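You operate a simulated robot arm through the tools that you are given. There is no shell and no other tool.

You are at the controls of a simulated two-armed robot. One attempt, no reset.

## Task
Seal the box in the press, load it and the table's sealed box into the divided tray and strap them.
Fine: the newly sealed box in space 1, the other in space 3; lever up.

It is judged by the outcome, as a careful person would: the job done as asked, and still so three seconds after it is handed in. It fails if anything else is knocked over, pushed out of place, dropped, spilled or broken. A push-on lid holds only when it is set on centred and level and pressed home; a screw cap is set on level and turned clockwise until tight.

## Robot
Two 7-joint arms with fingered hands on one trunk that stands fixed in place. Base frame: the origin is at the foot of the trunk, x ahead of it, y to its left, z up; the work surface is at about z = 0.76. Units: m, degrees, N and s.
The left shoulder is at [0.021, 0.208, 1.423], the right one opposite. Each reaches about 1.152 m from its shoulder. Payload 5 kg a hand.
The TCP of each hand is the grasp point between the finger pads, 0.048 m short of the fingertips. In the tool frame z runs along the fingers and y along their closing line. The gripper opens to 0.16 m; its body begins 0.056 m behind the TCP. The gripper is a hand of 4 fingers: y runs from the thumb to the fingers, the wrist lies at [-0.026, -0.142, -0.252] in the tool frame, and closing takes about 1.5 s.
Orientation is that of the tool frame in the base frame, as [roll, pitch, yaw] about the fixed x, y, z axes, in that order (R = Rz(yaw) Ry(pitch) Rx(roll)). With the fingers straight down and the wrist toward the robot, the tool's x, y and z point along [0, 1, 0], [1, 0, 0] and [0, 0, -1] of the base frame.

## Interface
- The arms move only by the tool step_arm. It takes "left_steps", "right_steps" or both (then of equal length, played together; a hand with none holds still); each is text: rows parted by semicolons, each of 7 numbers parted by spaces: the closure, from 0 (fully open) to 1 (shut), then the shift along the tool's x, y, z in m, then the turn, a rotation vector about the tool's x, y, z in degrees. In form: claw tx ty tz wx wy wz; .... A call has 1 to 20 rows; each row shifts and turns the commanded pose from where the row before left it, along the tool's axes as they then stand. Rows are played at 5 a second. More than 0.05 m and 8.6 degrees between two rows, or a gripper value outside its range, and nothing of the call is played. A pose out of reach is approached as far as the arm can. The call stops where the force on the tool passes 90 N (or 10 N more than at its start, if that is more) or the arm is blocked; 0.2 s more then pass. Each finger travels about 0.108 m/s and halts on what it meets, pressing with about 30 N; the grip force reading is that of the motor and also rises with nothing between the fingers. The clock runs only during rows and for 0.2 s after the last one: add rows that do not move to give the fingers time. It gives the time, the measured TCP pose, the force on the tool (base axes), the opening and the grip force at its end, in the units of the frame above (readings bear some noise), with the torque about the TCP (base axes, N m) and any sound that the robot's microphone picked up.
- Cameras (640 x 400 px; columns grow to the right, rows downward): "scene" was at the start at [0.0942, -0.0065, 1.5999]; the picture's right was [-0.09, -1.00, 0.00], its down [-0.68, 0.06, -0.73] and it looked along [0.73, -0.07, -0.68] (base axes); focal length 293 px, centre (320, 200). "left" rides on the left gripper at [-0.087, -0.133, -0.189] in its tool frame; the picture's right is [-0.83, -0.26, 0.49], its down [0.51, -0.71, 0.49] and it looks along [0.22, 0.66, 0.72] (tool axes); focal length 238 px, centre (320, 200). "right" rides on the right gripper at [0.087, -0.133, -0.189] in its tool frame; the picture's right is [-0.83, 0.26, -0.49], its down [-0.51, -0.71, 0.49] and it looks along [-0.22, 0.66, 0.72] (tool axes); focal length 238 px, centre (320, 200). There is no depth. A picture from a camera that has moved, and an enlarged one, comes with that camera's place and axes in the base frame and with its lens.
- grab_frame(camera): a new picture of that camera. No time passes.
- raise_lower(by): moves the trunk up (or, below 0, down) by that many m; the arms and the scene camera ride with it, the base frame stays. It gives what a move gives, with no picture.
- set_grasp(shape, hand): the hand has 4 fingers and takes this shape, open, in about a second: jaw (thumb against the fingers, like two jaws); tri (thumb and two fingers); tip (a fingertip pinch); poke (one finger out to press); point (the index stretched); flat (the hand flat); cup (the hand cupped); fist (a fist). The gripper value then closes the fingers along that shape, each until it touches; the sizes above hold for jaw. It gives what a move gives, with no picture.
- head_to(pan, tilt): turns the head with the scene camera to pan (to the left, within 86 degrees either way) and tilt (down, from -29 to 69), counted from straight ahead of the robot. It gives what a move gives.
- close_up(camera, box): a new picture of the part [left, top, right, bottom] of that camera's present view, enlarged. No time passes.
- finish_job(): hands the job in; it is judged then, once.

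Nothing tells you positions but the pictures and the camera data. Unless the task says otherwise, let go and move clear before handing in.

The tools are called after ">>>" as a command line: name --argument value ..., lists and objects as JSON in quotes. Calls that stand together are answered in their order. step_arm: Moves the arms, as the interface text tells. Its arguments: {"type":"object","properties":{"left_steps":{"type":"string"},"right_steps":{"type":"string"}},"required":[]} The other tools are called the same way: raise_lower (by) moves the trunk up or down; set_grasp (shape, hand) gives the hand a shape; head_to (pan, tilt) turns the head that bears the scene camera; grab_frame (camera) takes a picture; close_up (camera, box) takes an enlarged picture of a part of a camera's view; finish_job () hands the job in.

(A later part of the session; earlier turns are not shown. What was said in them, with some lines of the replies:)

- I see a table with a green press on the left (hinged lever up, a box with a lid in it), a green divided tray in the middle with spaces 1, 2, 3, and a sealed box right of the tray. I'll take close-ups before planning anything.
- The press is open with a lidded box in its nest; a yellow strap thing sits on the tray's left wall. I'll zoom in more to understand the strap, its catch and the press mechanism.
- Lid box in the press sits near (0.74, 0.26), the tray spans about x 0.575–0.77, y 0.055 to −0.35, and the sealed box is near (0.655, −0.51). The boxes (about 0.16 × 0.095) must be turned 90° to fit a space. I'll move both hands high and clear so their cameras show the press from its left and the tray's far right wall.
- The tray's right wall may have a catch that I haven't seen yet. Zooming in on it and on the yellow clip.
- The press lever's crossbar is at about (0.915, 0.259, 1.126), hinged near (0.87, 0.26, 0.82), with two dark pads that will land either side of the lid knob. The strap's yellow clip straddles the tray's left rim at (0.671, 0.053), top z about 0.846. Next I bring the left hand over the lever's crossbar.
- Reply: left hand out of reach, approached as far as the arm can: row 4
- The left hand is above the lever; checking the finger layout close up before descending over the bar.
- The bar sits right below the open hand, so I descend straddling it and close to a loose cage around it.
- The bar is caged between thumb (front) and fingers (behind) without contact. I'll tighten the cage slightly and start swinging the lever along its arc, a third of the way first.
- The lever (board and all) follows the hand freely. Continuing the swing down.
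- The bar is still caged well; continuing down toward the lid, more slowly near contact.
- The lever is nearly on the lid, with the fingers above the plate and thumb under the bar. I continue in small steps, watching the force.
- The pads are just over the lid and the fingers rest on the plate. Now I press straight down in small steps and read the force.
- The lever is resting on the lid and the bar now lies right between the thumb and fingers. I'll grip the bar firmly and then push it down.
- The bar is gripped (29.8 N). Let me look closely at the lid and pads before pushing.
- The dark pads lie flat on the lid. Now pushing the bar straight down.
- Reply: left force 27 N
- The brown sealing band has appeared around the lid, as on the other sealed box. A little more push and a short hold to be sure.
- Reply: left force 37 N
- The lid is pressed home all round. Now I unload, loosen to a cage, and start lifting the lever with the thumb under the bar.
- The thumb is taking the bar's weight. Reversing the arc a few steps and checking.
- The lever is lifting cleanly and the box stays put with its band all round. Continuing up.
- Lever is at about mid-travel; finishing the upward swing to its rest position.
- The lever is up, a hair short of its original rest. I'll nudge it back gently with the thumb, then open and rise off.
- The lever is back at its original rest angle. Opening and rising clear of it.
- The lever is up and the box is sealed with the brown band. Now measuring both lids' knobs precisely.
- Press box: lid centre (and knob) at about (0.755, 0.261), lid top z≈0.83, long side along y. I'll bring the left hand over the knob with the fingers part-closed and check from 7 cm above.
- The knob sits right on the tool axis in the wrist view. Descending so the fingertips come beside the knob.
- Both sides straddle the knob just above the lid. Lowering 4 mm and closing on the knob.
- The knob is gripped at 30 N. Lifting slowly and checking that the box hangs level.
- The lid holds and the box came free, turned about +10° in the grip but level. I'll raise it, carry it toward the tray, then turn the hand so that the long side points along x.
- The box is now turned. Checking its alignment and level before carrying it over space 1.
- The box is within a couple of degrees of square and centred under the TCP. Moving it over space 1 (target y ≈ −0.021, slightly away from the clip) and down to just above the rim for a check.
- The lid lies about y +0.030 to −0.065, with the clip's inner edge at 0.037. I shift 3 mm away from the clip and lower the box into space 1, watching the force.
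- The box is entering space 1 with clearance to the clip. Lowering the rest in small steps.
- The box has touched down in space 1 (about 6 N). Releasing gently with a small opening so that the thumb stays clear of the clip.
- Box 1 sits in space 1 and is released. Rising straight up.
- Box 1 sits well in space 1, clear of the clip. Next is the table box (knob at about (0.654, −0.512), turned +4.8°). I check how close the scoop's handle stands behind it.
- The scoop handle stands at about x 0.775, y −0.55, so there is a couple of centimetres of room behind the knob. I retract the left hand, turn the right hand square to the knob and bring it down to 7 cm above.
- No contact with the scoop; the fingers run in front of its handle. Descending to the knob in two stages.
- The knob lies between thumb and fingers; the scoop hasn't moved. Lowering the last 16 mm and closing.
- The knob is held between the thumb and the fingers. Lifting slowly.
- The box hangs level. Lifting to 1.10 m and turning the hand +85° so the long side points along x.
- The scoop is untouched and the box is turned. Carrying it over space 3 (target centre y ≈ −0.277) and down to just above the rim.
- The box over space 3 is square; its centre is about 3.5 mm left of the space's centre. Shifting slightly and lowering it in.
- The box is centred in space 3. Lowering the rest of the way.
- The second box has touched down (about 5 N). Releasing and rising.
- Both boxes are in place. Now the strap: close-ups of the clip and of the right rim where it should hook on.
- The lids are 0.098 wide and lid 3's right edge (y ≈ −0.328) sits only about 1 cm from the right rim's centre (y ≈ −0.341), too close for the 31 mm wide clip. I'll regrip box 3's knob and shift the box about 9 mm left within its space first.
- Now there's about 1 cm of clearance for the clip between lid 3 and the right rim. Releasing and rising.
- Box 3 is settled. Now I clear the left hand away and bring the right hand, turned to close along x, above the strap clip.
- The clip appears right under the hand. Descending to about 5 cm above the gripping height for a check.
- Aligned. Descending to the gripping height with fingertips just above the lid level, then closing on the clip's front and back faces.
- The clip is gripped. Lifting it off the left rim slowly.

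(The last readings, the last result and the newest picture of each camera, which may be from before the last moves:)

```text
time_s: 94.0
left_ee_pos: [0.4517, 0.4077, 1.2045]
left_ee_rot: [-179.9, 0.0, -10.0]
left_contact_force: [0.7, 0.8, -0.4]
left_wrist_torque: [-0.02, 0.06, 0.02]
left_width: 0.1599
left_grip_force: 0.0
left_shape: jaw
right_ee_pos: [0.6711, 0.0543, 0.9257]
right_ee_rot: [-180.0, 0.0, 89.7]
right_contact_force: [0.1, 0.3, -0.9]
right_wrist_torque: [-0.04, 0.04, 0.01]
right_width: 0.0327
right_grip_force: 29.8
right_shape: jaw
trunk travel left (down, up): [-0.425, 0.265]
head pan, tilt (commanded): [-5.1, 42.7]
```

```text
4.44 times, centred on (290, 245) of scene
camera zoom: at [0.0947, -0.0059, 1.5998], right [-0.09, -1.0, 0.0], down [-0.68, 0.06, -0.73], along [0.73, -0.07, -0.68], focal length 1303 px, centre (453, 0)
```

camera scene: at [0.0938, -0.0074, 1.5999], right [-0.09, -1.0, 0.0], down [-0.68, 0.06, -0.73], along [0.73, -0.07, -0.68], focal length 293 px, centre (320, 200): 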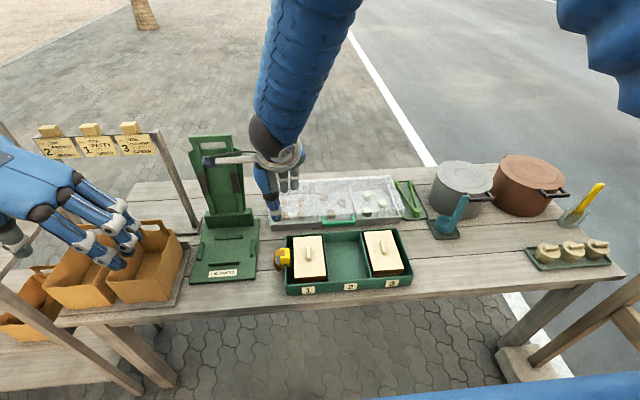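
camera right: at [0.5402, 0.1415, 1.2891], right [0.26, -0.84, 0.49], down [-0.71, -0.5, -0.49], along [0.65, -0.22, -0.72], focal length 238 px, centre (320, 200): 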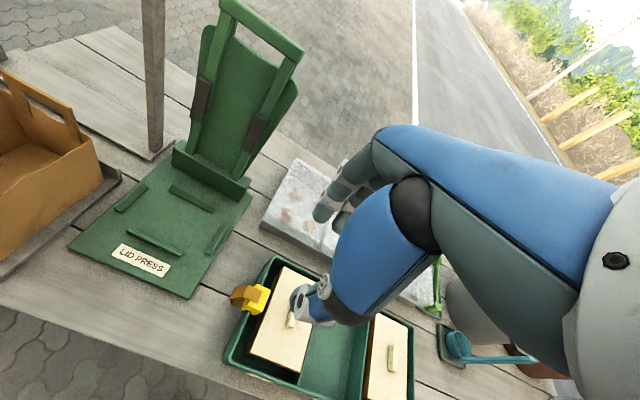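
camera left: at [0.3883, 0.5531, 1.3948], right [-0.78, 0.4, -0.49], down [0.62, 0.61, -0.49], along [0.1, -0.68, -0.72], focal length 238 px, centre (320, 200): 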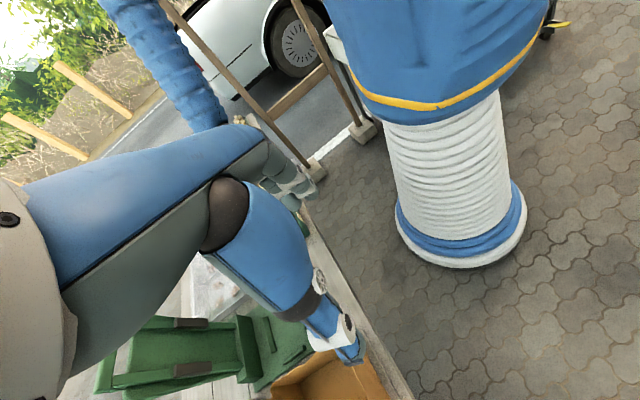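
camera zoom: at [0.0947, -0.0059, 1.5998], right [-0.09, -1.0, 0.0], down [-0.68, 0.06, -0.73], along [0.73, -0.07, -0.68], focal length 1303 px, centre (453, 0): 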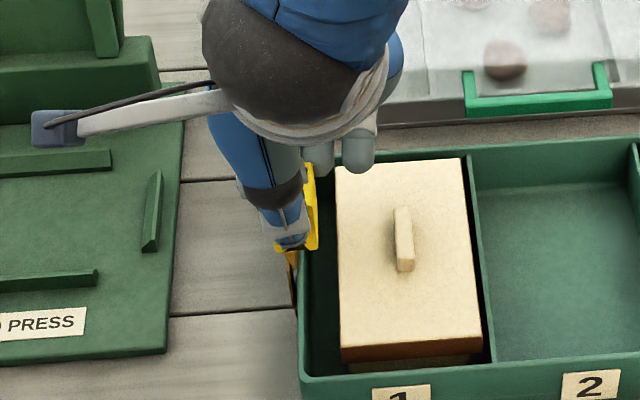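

The clip is off and the strap pays out freely. Raising a little more and carrying it across over both boxes to above the right rim.

>>> step_arm --right_steps "1 0 0 -0.025 0 0 0;1 -0.02 0 -0.025 0 0 0;1 -0.03 0 0 0 0 0;1 -0.0384 0 0 0 0 0;1 -0.0384 0 0 0 0 0;1 -0.0384 0 0 0 0 0;1 -0.0384 0 0 0 0 0;1 -0.0384 0 0 0 0 0;1 -0.0384 0 0 0 0 0;1 -0.0384 0 0 0 0 0;1 -0.0384 0 0 0 0 0;1 -0.0384 0 0 0 0 0;1 0 0 0 0 0 0;1 0 0 0 0 0 0"

>>> grab_frame --camera "scene"

>>> close_up --camera "scene" --box '[260, 190, 440, 310]'

>>> grab_frame --camera "right"

```text
time_s: 97.0
left_ee_pos: [0.4511, 0.4072, 1.2047]
left_ee_rot: [-180.0, 0.1, -10.0]
left_contact_force: [-0.8, -0.7, 1.0]
left_wrist_torque: [0.1, -0.01, -0.04]
left_width: 0.1599
left_grip_force: 0.0
left_shape: jaw
right_ee_pos: [0.6698, -0.3437, 0.974]
right_ee_rot: [-179.9, 0.1, 89.7]
right_contact_force: [-0.5, -0.2, -1.1]
right_wrist_torque: [0.03, -0.02, 0.04]
right_width: 0.0325
right_grip_force: 29.9
right_shape: jaw
trunk travel left (down, up): [-0.425, 0.265]
head pan, tilt (commanded): [-5.1, 42.7]
```

```text
taken
camera scene: at [0.094, -0.0071, 1.5999], right [-0.09, -1.0, 0.0], down [-0.68, 0.06, -0.73], along [0.73, -0.07, -0.68], focal length 293 px, centre (320, 200)
```

scene: 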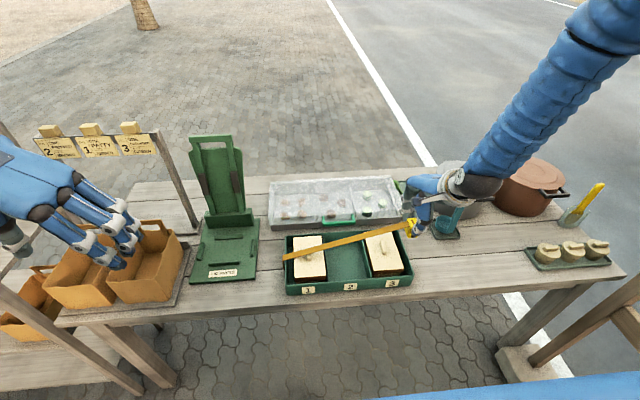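

```text
3.33 times, centred on (350, 250) of scene
camera zoom: at [0.094, -0.0071, 1.5999], right [-0.09, -1.0, 0.0], down [-0.68, 0.06, -0.73], along [0.73, -0.07, -0.68], focal length 977 px, centre (220, 33)
```

zoom: 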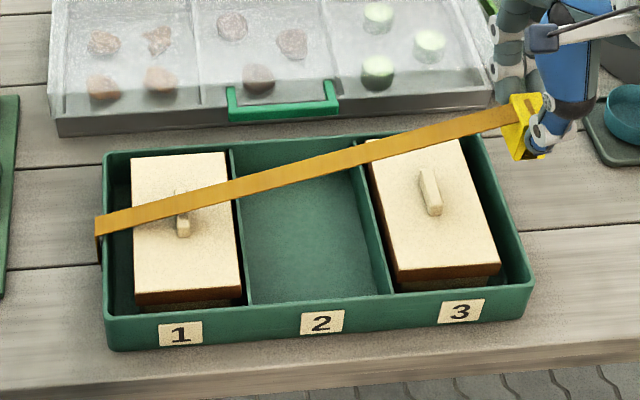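

```text
taken
camera right: at [0.5363, -0.2569, 1.1641], right [0.26, -0.84, 0.49], down [-0.71, -0.5, -0.49], along [0.65, -0.22, -0.72], focal length 238 px, centre (320, 200)
```

right: 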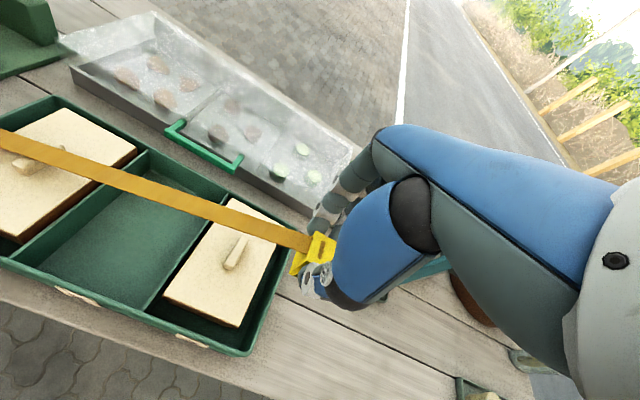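

The strap runs across both boxes. Zooming on the clip and the right rim to check their alignment before lowering.

>>> close_up --camera "scene" --box '[385, 205, 435, 265]'

>>> close_up --camera "right" --box '[220, 190, 360, 330]'

```text
6.67 times, centred on (410, 235) of scene
camera zoom: at [0.094, -0.0071, 1.5999], right [-0.09, -1.0, 0.0], down [-0.68, 0.06, -0.73], along [0.73, -0.07, -0.68], focal length 1954 px, centre (-280, -33)
```

zoom: 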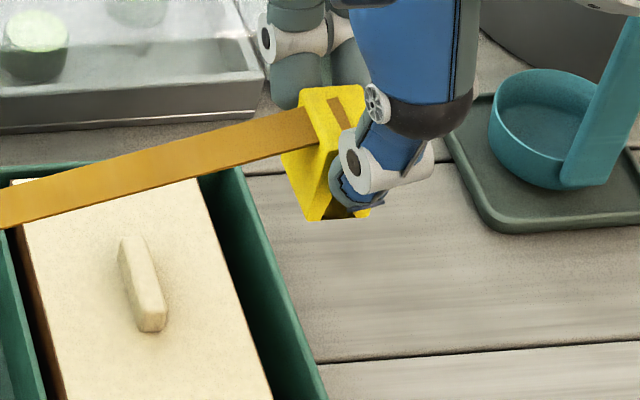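

```text
2.86 times, centred on (290, 260) of right
camera zoom: at [0.5363, -0.2569, 1.1641], right [0.26, -0.84, 0.49], down [-0.71, -0.5, -0.49], along [0.65, -0.22, -0.72], focal length 681 px, centre (406, 29)
```

zoom: 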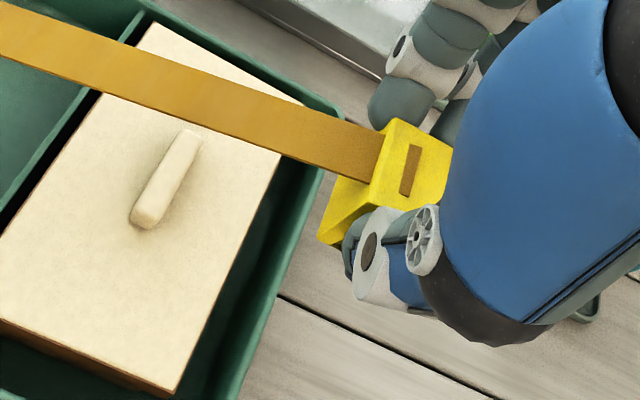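

The clip hangs level over the rim. Lowering to about 1 cm above the rim to compare them directly.

>>> step_arm --right_steps "1 0.001 0 0.025 0 0 0;1 0 0 0.025 0 0 0;1 0 0 0.018 0 0 0;1 0 0 0 0 0 0"

>>> close_up --camera "scene" --box '[390, 225, 430, 270]'

>>> close_up --camera "right" --box '[250, 190, 350, 290]'

```text
time_s: 98.0
left_ee_pos: [0.4499, 0.407, 1.2047]
left_ee_rot: [180.0, -0.1, -9.9]
left_contact_force: [0.4, 0.6, 0.2]
left_wrist_torque: [0.0, -0.02, 0.01]
left_width: 0.1601
left_grip_force: 0.0
left_shape: jaw
right_ee_pos: [0.6691, -0.3419, 0.908]
right_ee_rot: [-180.0, 0.0, 89.9]
right_contact_force: [0.2, -0.3, -0.7]
right_wrist_torque: [0.04, -0.02, 0.0]
right_width: 0.0328
right_grip_force: 30.2
right_shape: jaw
trunk travel left (down, up): [-0.425, 0.265]
head pan, tilt (commanded): [-5.1, 42.7]
```

```text
8.89 times, centred on (410, 248) of scene
camera zoom: at [0.0938, -0.0063, 1.6], right [-0.09, -1.0, 0.0], down [-0.68, 0.06, -0.73], along [0.73, -0.07, -0.68], focal length 2605 px, centre (-480, -222)
```

zoom: 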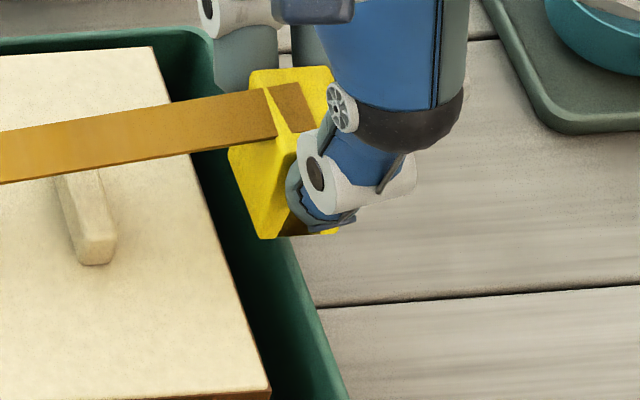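

```text
4.00 times, centred on (300, 240) of right
camera zoom: at [0.5358, -0.2543, 1.0964], right [0.26, -0.84, 0.49], down [-0.71, -0.5, -0.49], along [0.66, -0.22, -0.72], focal length 953 px, centre (400, 40)
```

zoom: 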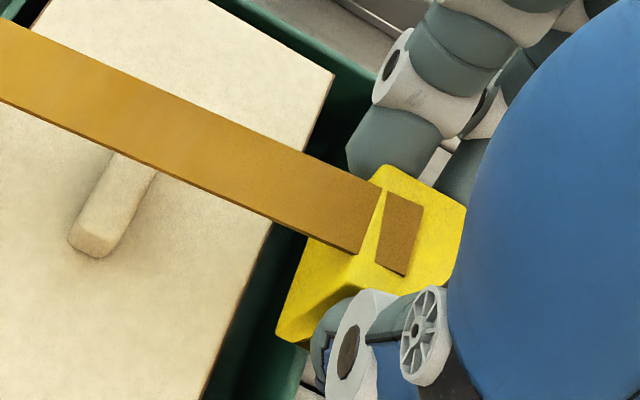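

>>> close_up --camera "right" --box '[230, 240, 310, 320]'

>>> close_up --camera "scene" --box '[400, 240, 425, 275]'

>>> close_up --camera "scene" --box '[390, 230, 435, 300]'

```text
5.00 times, centred on (270, 280) of right
camera zoom: at [0.5358, -0.2543, 1.0964], right [0.26, -0.84, 0.49], down [-0.71, -0.5, -0.49], along [0.66, -0.22, -0.72], focal length 1192 px, centre (570, -200)
```

zoom: 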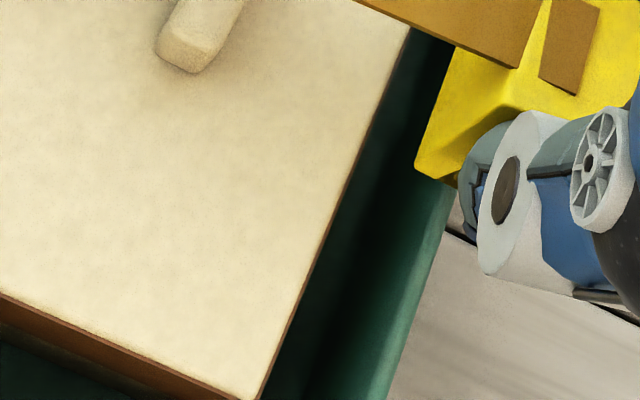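

```text
11.43 times, centred on (412, 258) of scene
camera zoom: at [0.0938, -0.0063, 1.6], right [-0.09, -1.0, 0.0], down [-0.68, 0.06, -0.73], along [0.73, -0.07, -0.68], focal length 3350 px, centre (-737, -457)
```

zoom: 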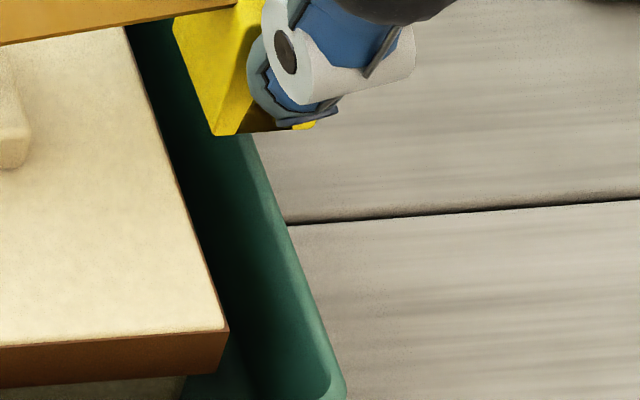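

```text
5.71 times, centred on (412, 265) of scene
camera zoom: at [0.0938, -0.0063, 1.6], right [-0.09, -1.0, 0.0], down [-0.68, 0.06, -0.73], along [0.73, -0.07, -0.68], focal length 1675 px, centre (-209, -171)
```

zoom: 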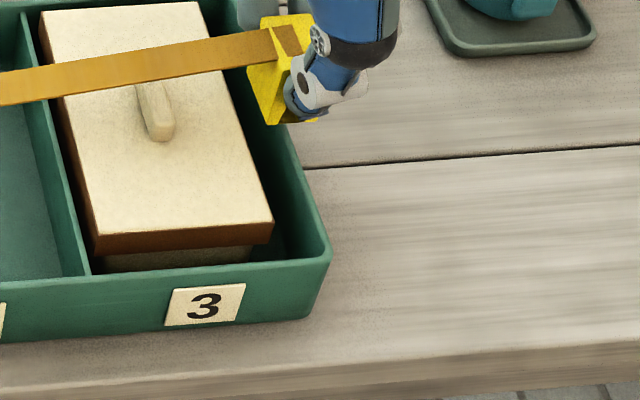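

>>> close_up --camera "scene" --box '[402, 240, 417, 255]'

>>> close_up --camera "scene" --box '[402, 228, 417, 243]'

```text
16.00 times, centred on (410, 248) of scene
camera zoom: at [0.0938, -0.0063, 1.6], right [-0.09, -1.0, 0.0], down [-0.68, 0.06, -0.73], along [0.73, -0.07, -0.68], focal length 4690 px, centre (-1112, -560)
```

zoom: 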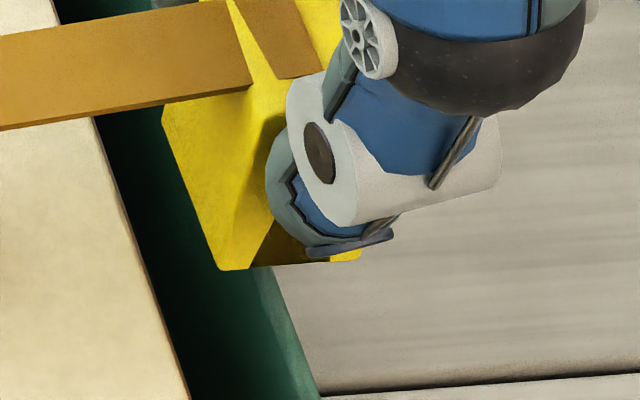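

```text
16.00 times, centred on (410, 236) of scene
camera zoom: at [0.0938, -0.0063, 1.6], right [-0.09, -1.0, 0.0], down [-0.68, 0.06, -0.73], along [0.73, -0.07, -0.68], focal length 4690 px, centre (-1112, -368)
```

zoom: 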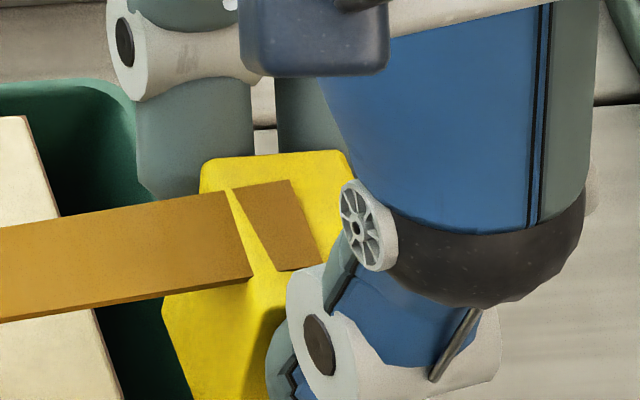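

In the highest zoom the notch's centre (y ≈ −0.341) lines up with the rim's centre (y ≈ −0.341), and the notch is flared. Lowering the clip onto the rim step by step.

>>> step_arm --right_steps "1 0 0 0.006 0 0 0;1 0 0 0.006 0 0 0;1 0 0 0.004 0 0 0;1 0 0 0 0 0 0"

>>> close_up --camera "scene" --box '[400, 235, 420, 260]'

>>> close_up --camera "right" --box '[240, 220, 320, 300]'

```text
time_s: 99.0
left_ee_pos: [0.4517, 0.4076, 1.2054]
left_ee_rot: [-180.0, 0.1, -10.0]
left_contact_force: [0.3, 0.4, -0.2]
left_wrist_torque: [0.04, -0.04, 0.01]
left_width: 0.16
left_grip_force: 0.0
left_shape: jaw
right_ee_pos: [0.6693, -0.341, 0.8923]
right_ee_rot: [180.0, 0.0, 89.7]
right_contact_force: [-0.4, -0.5, -0.4]
right_wrist_torque: [0.0, -0.02, -0.03]
right_width: 0.0325
right_grip_force: 29.9
right_shape: jaw
trunk travel left (down, up): [-0.425, 0.265]
head pan, tilt (commanded): [-5.1, 42.7]
```

```text
16.00 times, centred on (410, 248) of scene
camera zoom: at [0.094, -0.0063, 1.5999], right [-0.09, -1.0, 0.0], down [-0.68, 0.06, -0.73], along [0.73, -0.07, -0.68], focal length 4690 px, centre (-1120, -560)
```

zoom: 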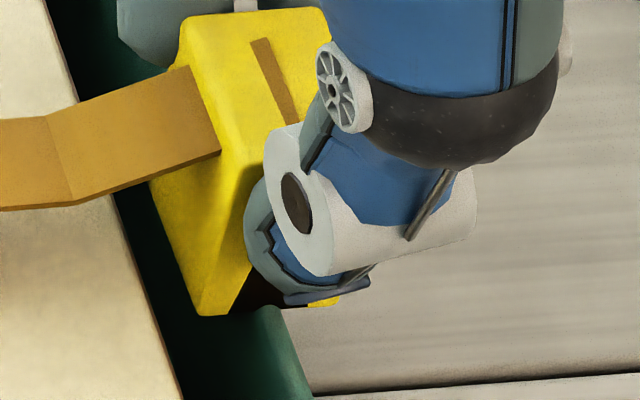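

```text
5.00 times, centred on (280, 260) of right
camera zoom: at [0.5359, -0.2545, 1.0813], right [0.26, -0.84, 0.49], down [-0.71, -0.5, -0.49], along [0.65, -0.22, -0.72], focal length 1192 px, centre (520, -100)
```

zoom: 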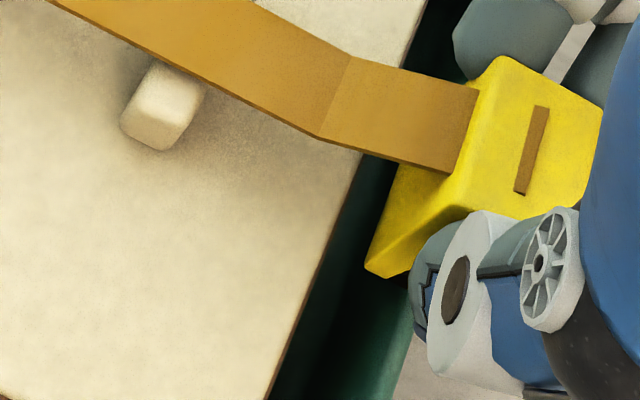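

The rim is entering the notch squarely. Lowering further.

>>> step_arm --right_steps "1 0 0 0.004 0 0 0;1 0 0 0.004 0 0 0;1 0 0 0.003 0 0 0;1 0 0 0 0 0 0"

>>> close_up --camera "scene" --box '[400, 235, 420, 260]'

>>> close_up --camera "right" --box '[240, 220, 320, 300]'

```text
time_s: 100.0
left_ee_pos: [0.4511, 0.4091, 1.2051]
left_ee_rot: [180.0, 0.0, -10.1]
left_contact_force: [0.0, 0.0, -1.2]
left_wrist_torque: [0.03, -0.01, 0.02]
left_width: 0.16
left_grip_force: 0.0
left_shape: jaw
right_ee_pos: [0.6679, -0.3419, 0.8819]
right_ee_rot: [179.9, 0.0, 89.9]
right_contact_force: [-0.5, -0.3, -0.8]
right_wrist_torque: [-0.01, -0.02, 0.0]
right_width: 0.0327
right_grip_force: 29.8
right_shape: jaw
trunk travel left (down, up): [-0.425, 0.265]
head pan, tilt (commanded): [-5.1, 42.7]
```

```text
16.00 times, centred on (410, 248) of scene
camera zoom: at [0.094, -0.0062, 1.5999], right [-0.09, -1.0, 0.0], down [-0.68, 0.06, -0.73], along [0.73, -0.07, -0.68], focal length 4690 px, centre (-1120, -560)
```

zoom: 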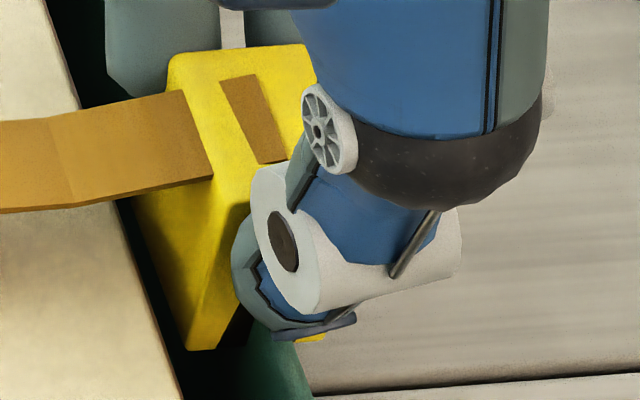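

```text
5.00 times, centred on (280, 260) of right
camera zoom: at [0.5354, -0.254, 1.0702], right [0.26, -0.84, 0.49], down [-0.71, -0.5, -0.49], along [0.65, -0.22, -0.72], focal length 1192 px, centre (520, -100)
```

zoom: 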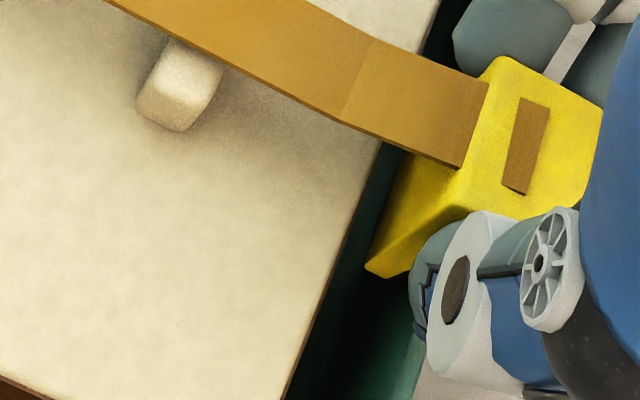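

The legs straddle the rim. Continuing down to seat it, watching for the contact force.

>>> step_arm --right_steps "1 0 0 0.003 0 0 0;1 0 0 0.003 0 0 0;1 0 0 0.002 0 0 0;1 0 0 0 0 0 0"

>>> close_up --camera "scene" --box '[400, 235, 420, 260]'

>>> close_up --camera "right" --box '[240, 220, 320, 300]'

```text
time_s: 101.0
left_ee_pos: [0.45, 0.4078, 1.2045]
left_ee_rot: [-180.0, -0.1, -10.0]
left_contact_force: [-0.7, 0.1, -0.4]
left_wrist_torque: [0.02, 0.0, 0.0]
left_width: 0.1598
left_grip_force: 0.0
left_shape: jaw
right_ee_pos: [0.669, -0.3418, 0.8756]
right_ee_rot: [179.8, 0.0, 89.6]
right_contact_force: [-1.8, 0.0, 20.5]
right_wrist_torque: [-0.04, -0.05, 0.02]
right_width: 0.0335
right_grip_force: 29.9
right_shape: jaw
trunk travel left (down, up): [-0.425, 0.265]
head pan, tilt (commanded): [-5.1, 42.7]
```

```text
16.00 times, centred on (410, 248) of scene
camera zoom: at [0.0924, -0.0055, 1.6002], right [-0.09, -1.0, 0.0], down [-0.68, 0.06, -0.74], along [0.73, -0.07, -0.68], focal length 4690 px, centre (-1120, -560)
```

zoom: 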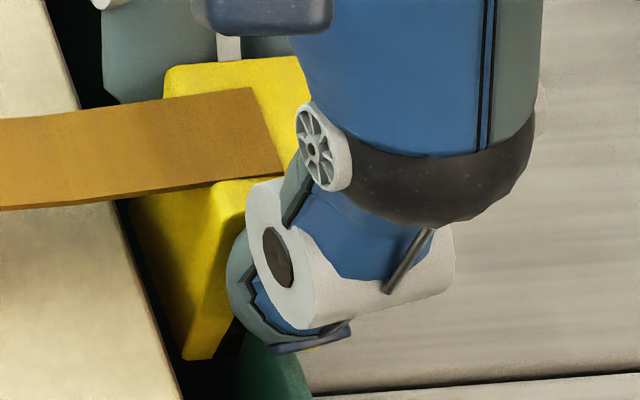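

```text
5.00 times, centred on (280, 260) of right
camera zoom: at [0.5356, -0.2543, 1.0638], right [0.25, -0.84, 0.49], down [-0.71, -0.5, -0.49], along [0.66, -0.22, -0.72], focal length 1192 px, centre (520, -100)
```

zoom: 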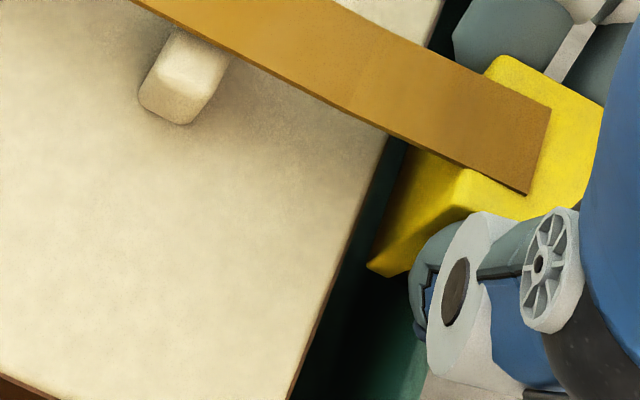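

The clip has bottomed on the right rim (about 20 N) and the strap now lies over its top, as it did in its parked position. One more small push, then I release it.

>>> step_arm --right_steps "1 0 0 0.0015 0 0 0;1 0 0 0 0 0 0;0.95 0 0 -0.001 0 0 0;0.9 0 0 0 0 0 0;0.8 0 0 0 0 0 0;0.7 0 0 0 0 0 0;0.6 0 0 0 0 0 0;0.5 0 0 0 0 0 0;0.5 0 0 0 0 0 0"

>>> close_up --camera "scene" --box '[395, 225, 425, 265]'

>>> close_up --camera "right" --box '[240, 190, 360, 310]'

```text
time_s: 103.0
left_ee_pos: [0.4526, 0.4061, 1.206]
left_ee_rot: [-179.9, -0.1, -9.9]
left_contact_force: [1.1, 0.1, -0.5]
left_wrist_torque: [-0.01, 0.04, 0.0]
left_width: 0.1599
left_grip_force: 0.0
left_shape: jaw
right_ee_pos: [0.6687, -0.3433, 0.8717]
right_ee_rot: [-180.0, -0.1, 89.7]
right_contact_force: [0.8, 0.4, -0.5]
right_wrist_torque: [0.03, 0.01, 0.0]
right_width: 0.0797
right_grip_force: 0.1
right_shape: jaw
trunk travel left (down, up): [-0.425, 0.265]
head pan, tilt (commanded): [-5.1, 42.7]
```

```text
10.00 times, centred on (410, 245) of scene
camera zoom: at [0.0943, -0.0064, 1.5998], right [-0.09, -1.0, 0.0], down [-0.68, 0.06, -0.73], along [0.73, -0.07, -0.68], focal length 2931 px, centre (-580, -250)
```

zoom: 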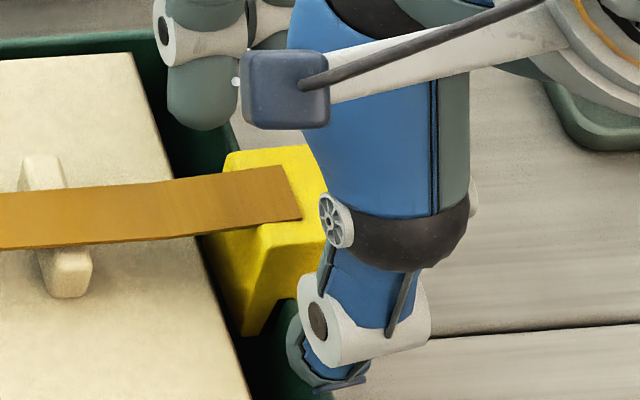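

```text
3.33 times, centred on (300, 250) of right
camera zoom: at [0.536, -0.2556, 1.0609], right [0.26, -0.84, 0.49], down [-0.71, -0.5, -0.49], along [0.65, -0.22, -0.72], focal length 794 px, centre (387, 33)
```

zoom: 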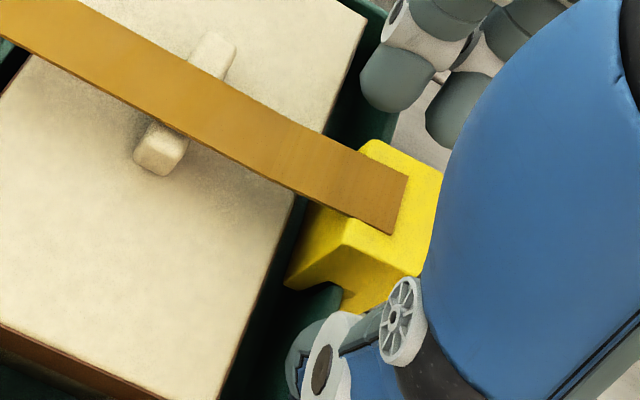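

Released, and the clip stays astride the rim. Rising straight up and moving the right hand clear.

>>> step_arm --right_steps "0.5 0 0 -0.01 0 0 0;0.5 0 0 -0.02 0 0 0;0.5 0 0 -0.03 0 0 0;0.5 0 0 -0.04 0 0 0;0.5 0 0 -0.04 0 0 0;0.3 0 0 -0.04 0 0 0;0.1 0 0 -0.04 0 0 0;0 0 0 -0.04 0 0 0;0 -0.04 -0.02 0 0 0 0;0 -0.04 -0.02 0 0 0 0;0 -0.04 -0.02 0 0 0 0;0 -0.04 -0.02 0 0 0 0;0 0 0 0 0 0 0"

>>> grab_frame --camera "scene"

>>> close_up --camera "scene" --box '[260, 200, 430, 310]'

>>> grab_frame --camera "right"

>>> close_up --camera "scene" --box '[390, 225, 430, 275]'

```text
time_s: 105.8
left_ee_pos: [0.4508, 0.4093, 1.2046]
left_ee_rot: [179.8, 0.1, -10.0]
left_contact_force: [0.8, 1.4, -0.4]
left_wrist_torque: [-0.14, 0.04, 0.01]
left_width: 0.1602
left_grip_force: 0.1
left_shape: jaw
right_ee_pos: [0.5892, -0.4977, 1.1332]
right_ee_rot: [-179.9, 0.1, 89.8]
right_contact_force: [-0.5, 0.5, -0.1]
right_wrist_torque: [-0.12, 0.05, -0.01]
right_width: 0.16
right_grip_force: 0.0
right_shape: jaw
trunk travel left (down, up): [-0.425, 0.265]
head pan, tilt (commanded): [-5.1, 42.7]
```

```text
taken
camera scene: at [0.0951, -0.0036, 1.5998], right [-0.09, -1.0, 0.0], down [-0.68, 0.06, -0.73], along [0.73, -0.07, -0.68], focal length 293 px, centre (320, 200)
```

scene: 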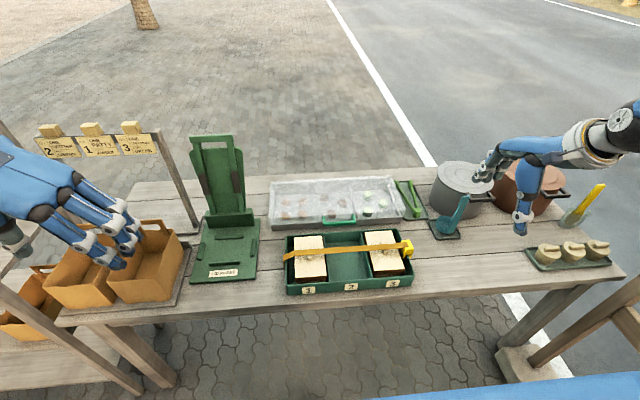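

```text
3.64 times, centred on (345, 255) of scene
camera zoom: at [0.0951, -0.0036, 1.5998], right [-0.09, -1.0, 0.0], down [-0.68, 0.06, -0.73], along [0.73, -0.07, -0.68], focal length 1066 px, centre (229, 0)
```

zoom: 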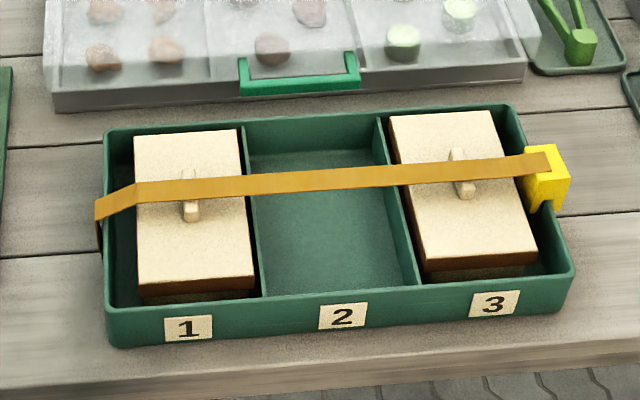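

```text
taken
camera right: at [0.4555, -0.4113, 1.3223], right [0.26, -0.83, 0.49], down [-0.71, -0.5, -0.49], along [0.65, -0.22, -0.72], focal length 238 px, centre (320, 200)
```

right: 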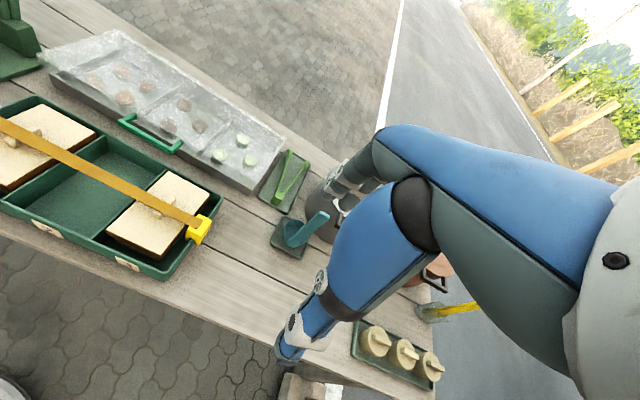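

```text
8.00 times, centred on (410, 250) of scene
camera zoom: at [0.0951, -0.0036, 1.5998], right [-0.09, -1.0, 0.0], down [-0.68, 0.06, -0.73], along [0.73, -0.07, -0.68], focal length 2345 px, centre (-400, -200)
```

zoom: 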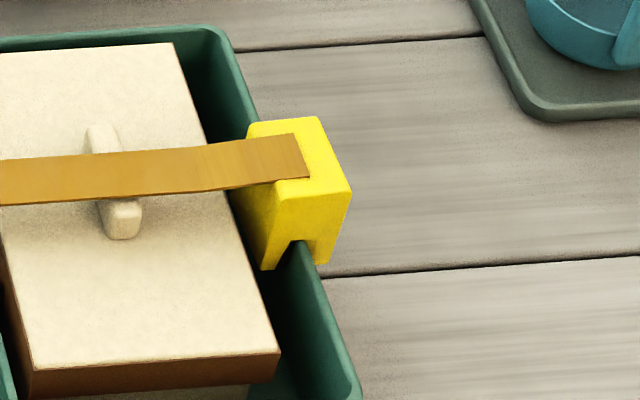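

The strap runs taut over both boxes with its clip astride the right rim, box 1 in space 1, box 3 in space 3, lever up. A last check of the press, lids and left strap anchor before handing in.

>>> step_arm --right_steps "0 0 0 0 0 0 0;0 0 0 0 0 0 0;0 0 0 0 0 0 0;0 0 0 0 0 0 0;0 0 0 0 0 0 0"

>>> close_up --camera "scene" --box '[170, 120, 310, 300]'

>>> close_up --camera "right" --box '[0, 80, 240, 290]'

>>> close_up --camera "scene" --box '[260, 220, 420, 300]'

```text
time_s: 107.0
left_ee_pos: [0.4519, 0.4077, 1.2064]
left_ee_rot: [-180.0, 0.0, -10.1]
left_contact_force: [0.1, -0.6, -0.2]
left_wrist_torque: [0.0, -0.02, -0.01]
left_width: 0.1601
left_grip_force: 0.0
left_shape: jaw
right_ee_pos: [0.5876, -0.5004, 1.1339]
right_ee_rot: [179.9, 0.0, 89.8]
right_contact_force: [0.0, 0.3, 0.1]
right_wrist_torque: [0.0, -0.01, -0.01]
right_width: 0.1599
right_grip_force: 0.1
right_shape: jaw
trunk travel left (down, up): [-0.425, 0.265]
head pan, tilt (commanded): [-5.1, 42.7]
```

```text
2.22 times, centred on (240, 210) of scene
camera zoom: at [0.0939, -0.0065, 1.5999], right [-0.09, -1.0, 0.0], down [-0.68, 0.06, -0.73], along [0.73, -0.07, -0.68], focal length 651 px, centre (498, 178)
```

zoom: 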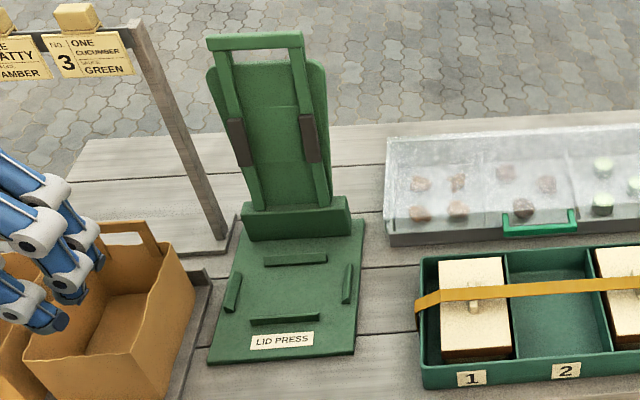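

```text
1.90 times, centred on (120, 185) of right
camera zoom: at [0.4547, -0.4136, 1.3218], right [0.26, -0.84, 0.49], down [-0.71, -0.5, -0.49], along [0.65, -0.22, -0.72], focal length 454 px, centre (701, 229)
```

zoom: 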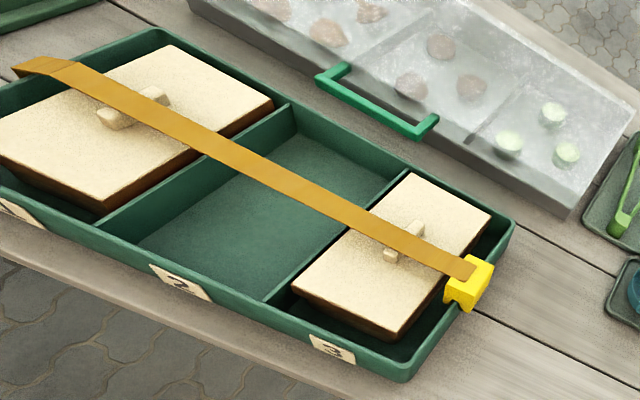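

```text
4.00 times, centred on (340, 260) of scene
camera zoom: at [0.0939, -0.0065, 1.5999], right [-0.09, -1.0, 0.0], down [-0.68, 0.06, -0.73], along [0.73, -0.07, -0.68], focal length 1172 px, centre (240, -40)
```

zoom: 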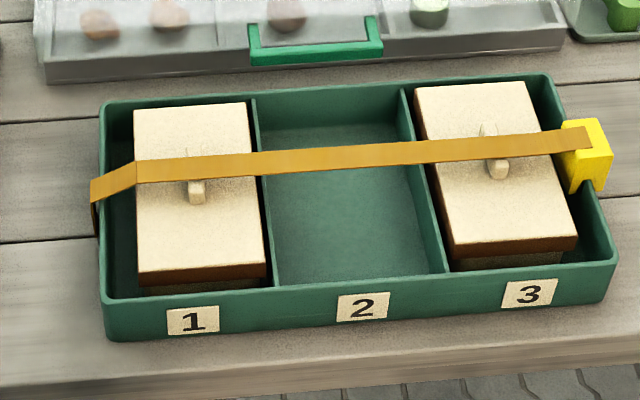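

Both boxes are sealed and in spaces 1 and 3. The strap runs across them and is clipped on the right rim, the press lever is up, and both hands are clear with nothing else disturbed. Handing in.

>>> finish_job

```text
The job is handed in.
```

The job is done and handed in. I saw nothing knocked over or moved out of place in the last views.

- **Sealing:** I pressed the box in the lid press until its brown band showed all round, matching the box on the table. The lid held when I lifted the box by its knob.
- **Loading:** The newly sealed box is in space 1 and the table's box is in space 3. I moved the second box about 9 mm left within its space so the strap clip could fit beside its lid.
- **Strap:** It runs over both boxes, with the yellow clip pushed down onto the tray's right rim. I saw no separate catch there, so I took the rim itself to be where the clip goes.
- **Press:** The lever is up at its original rest angle.

Both hands are open and clear of the table.
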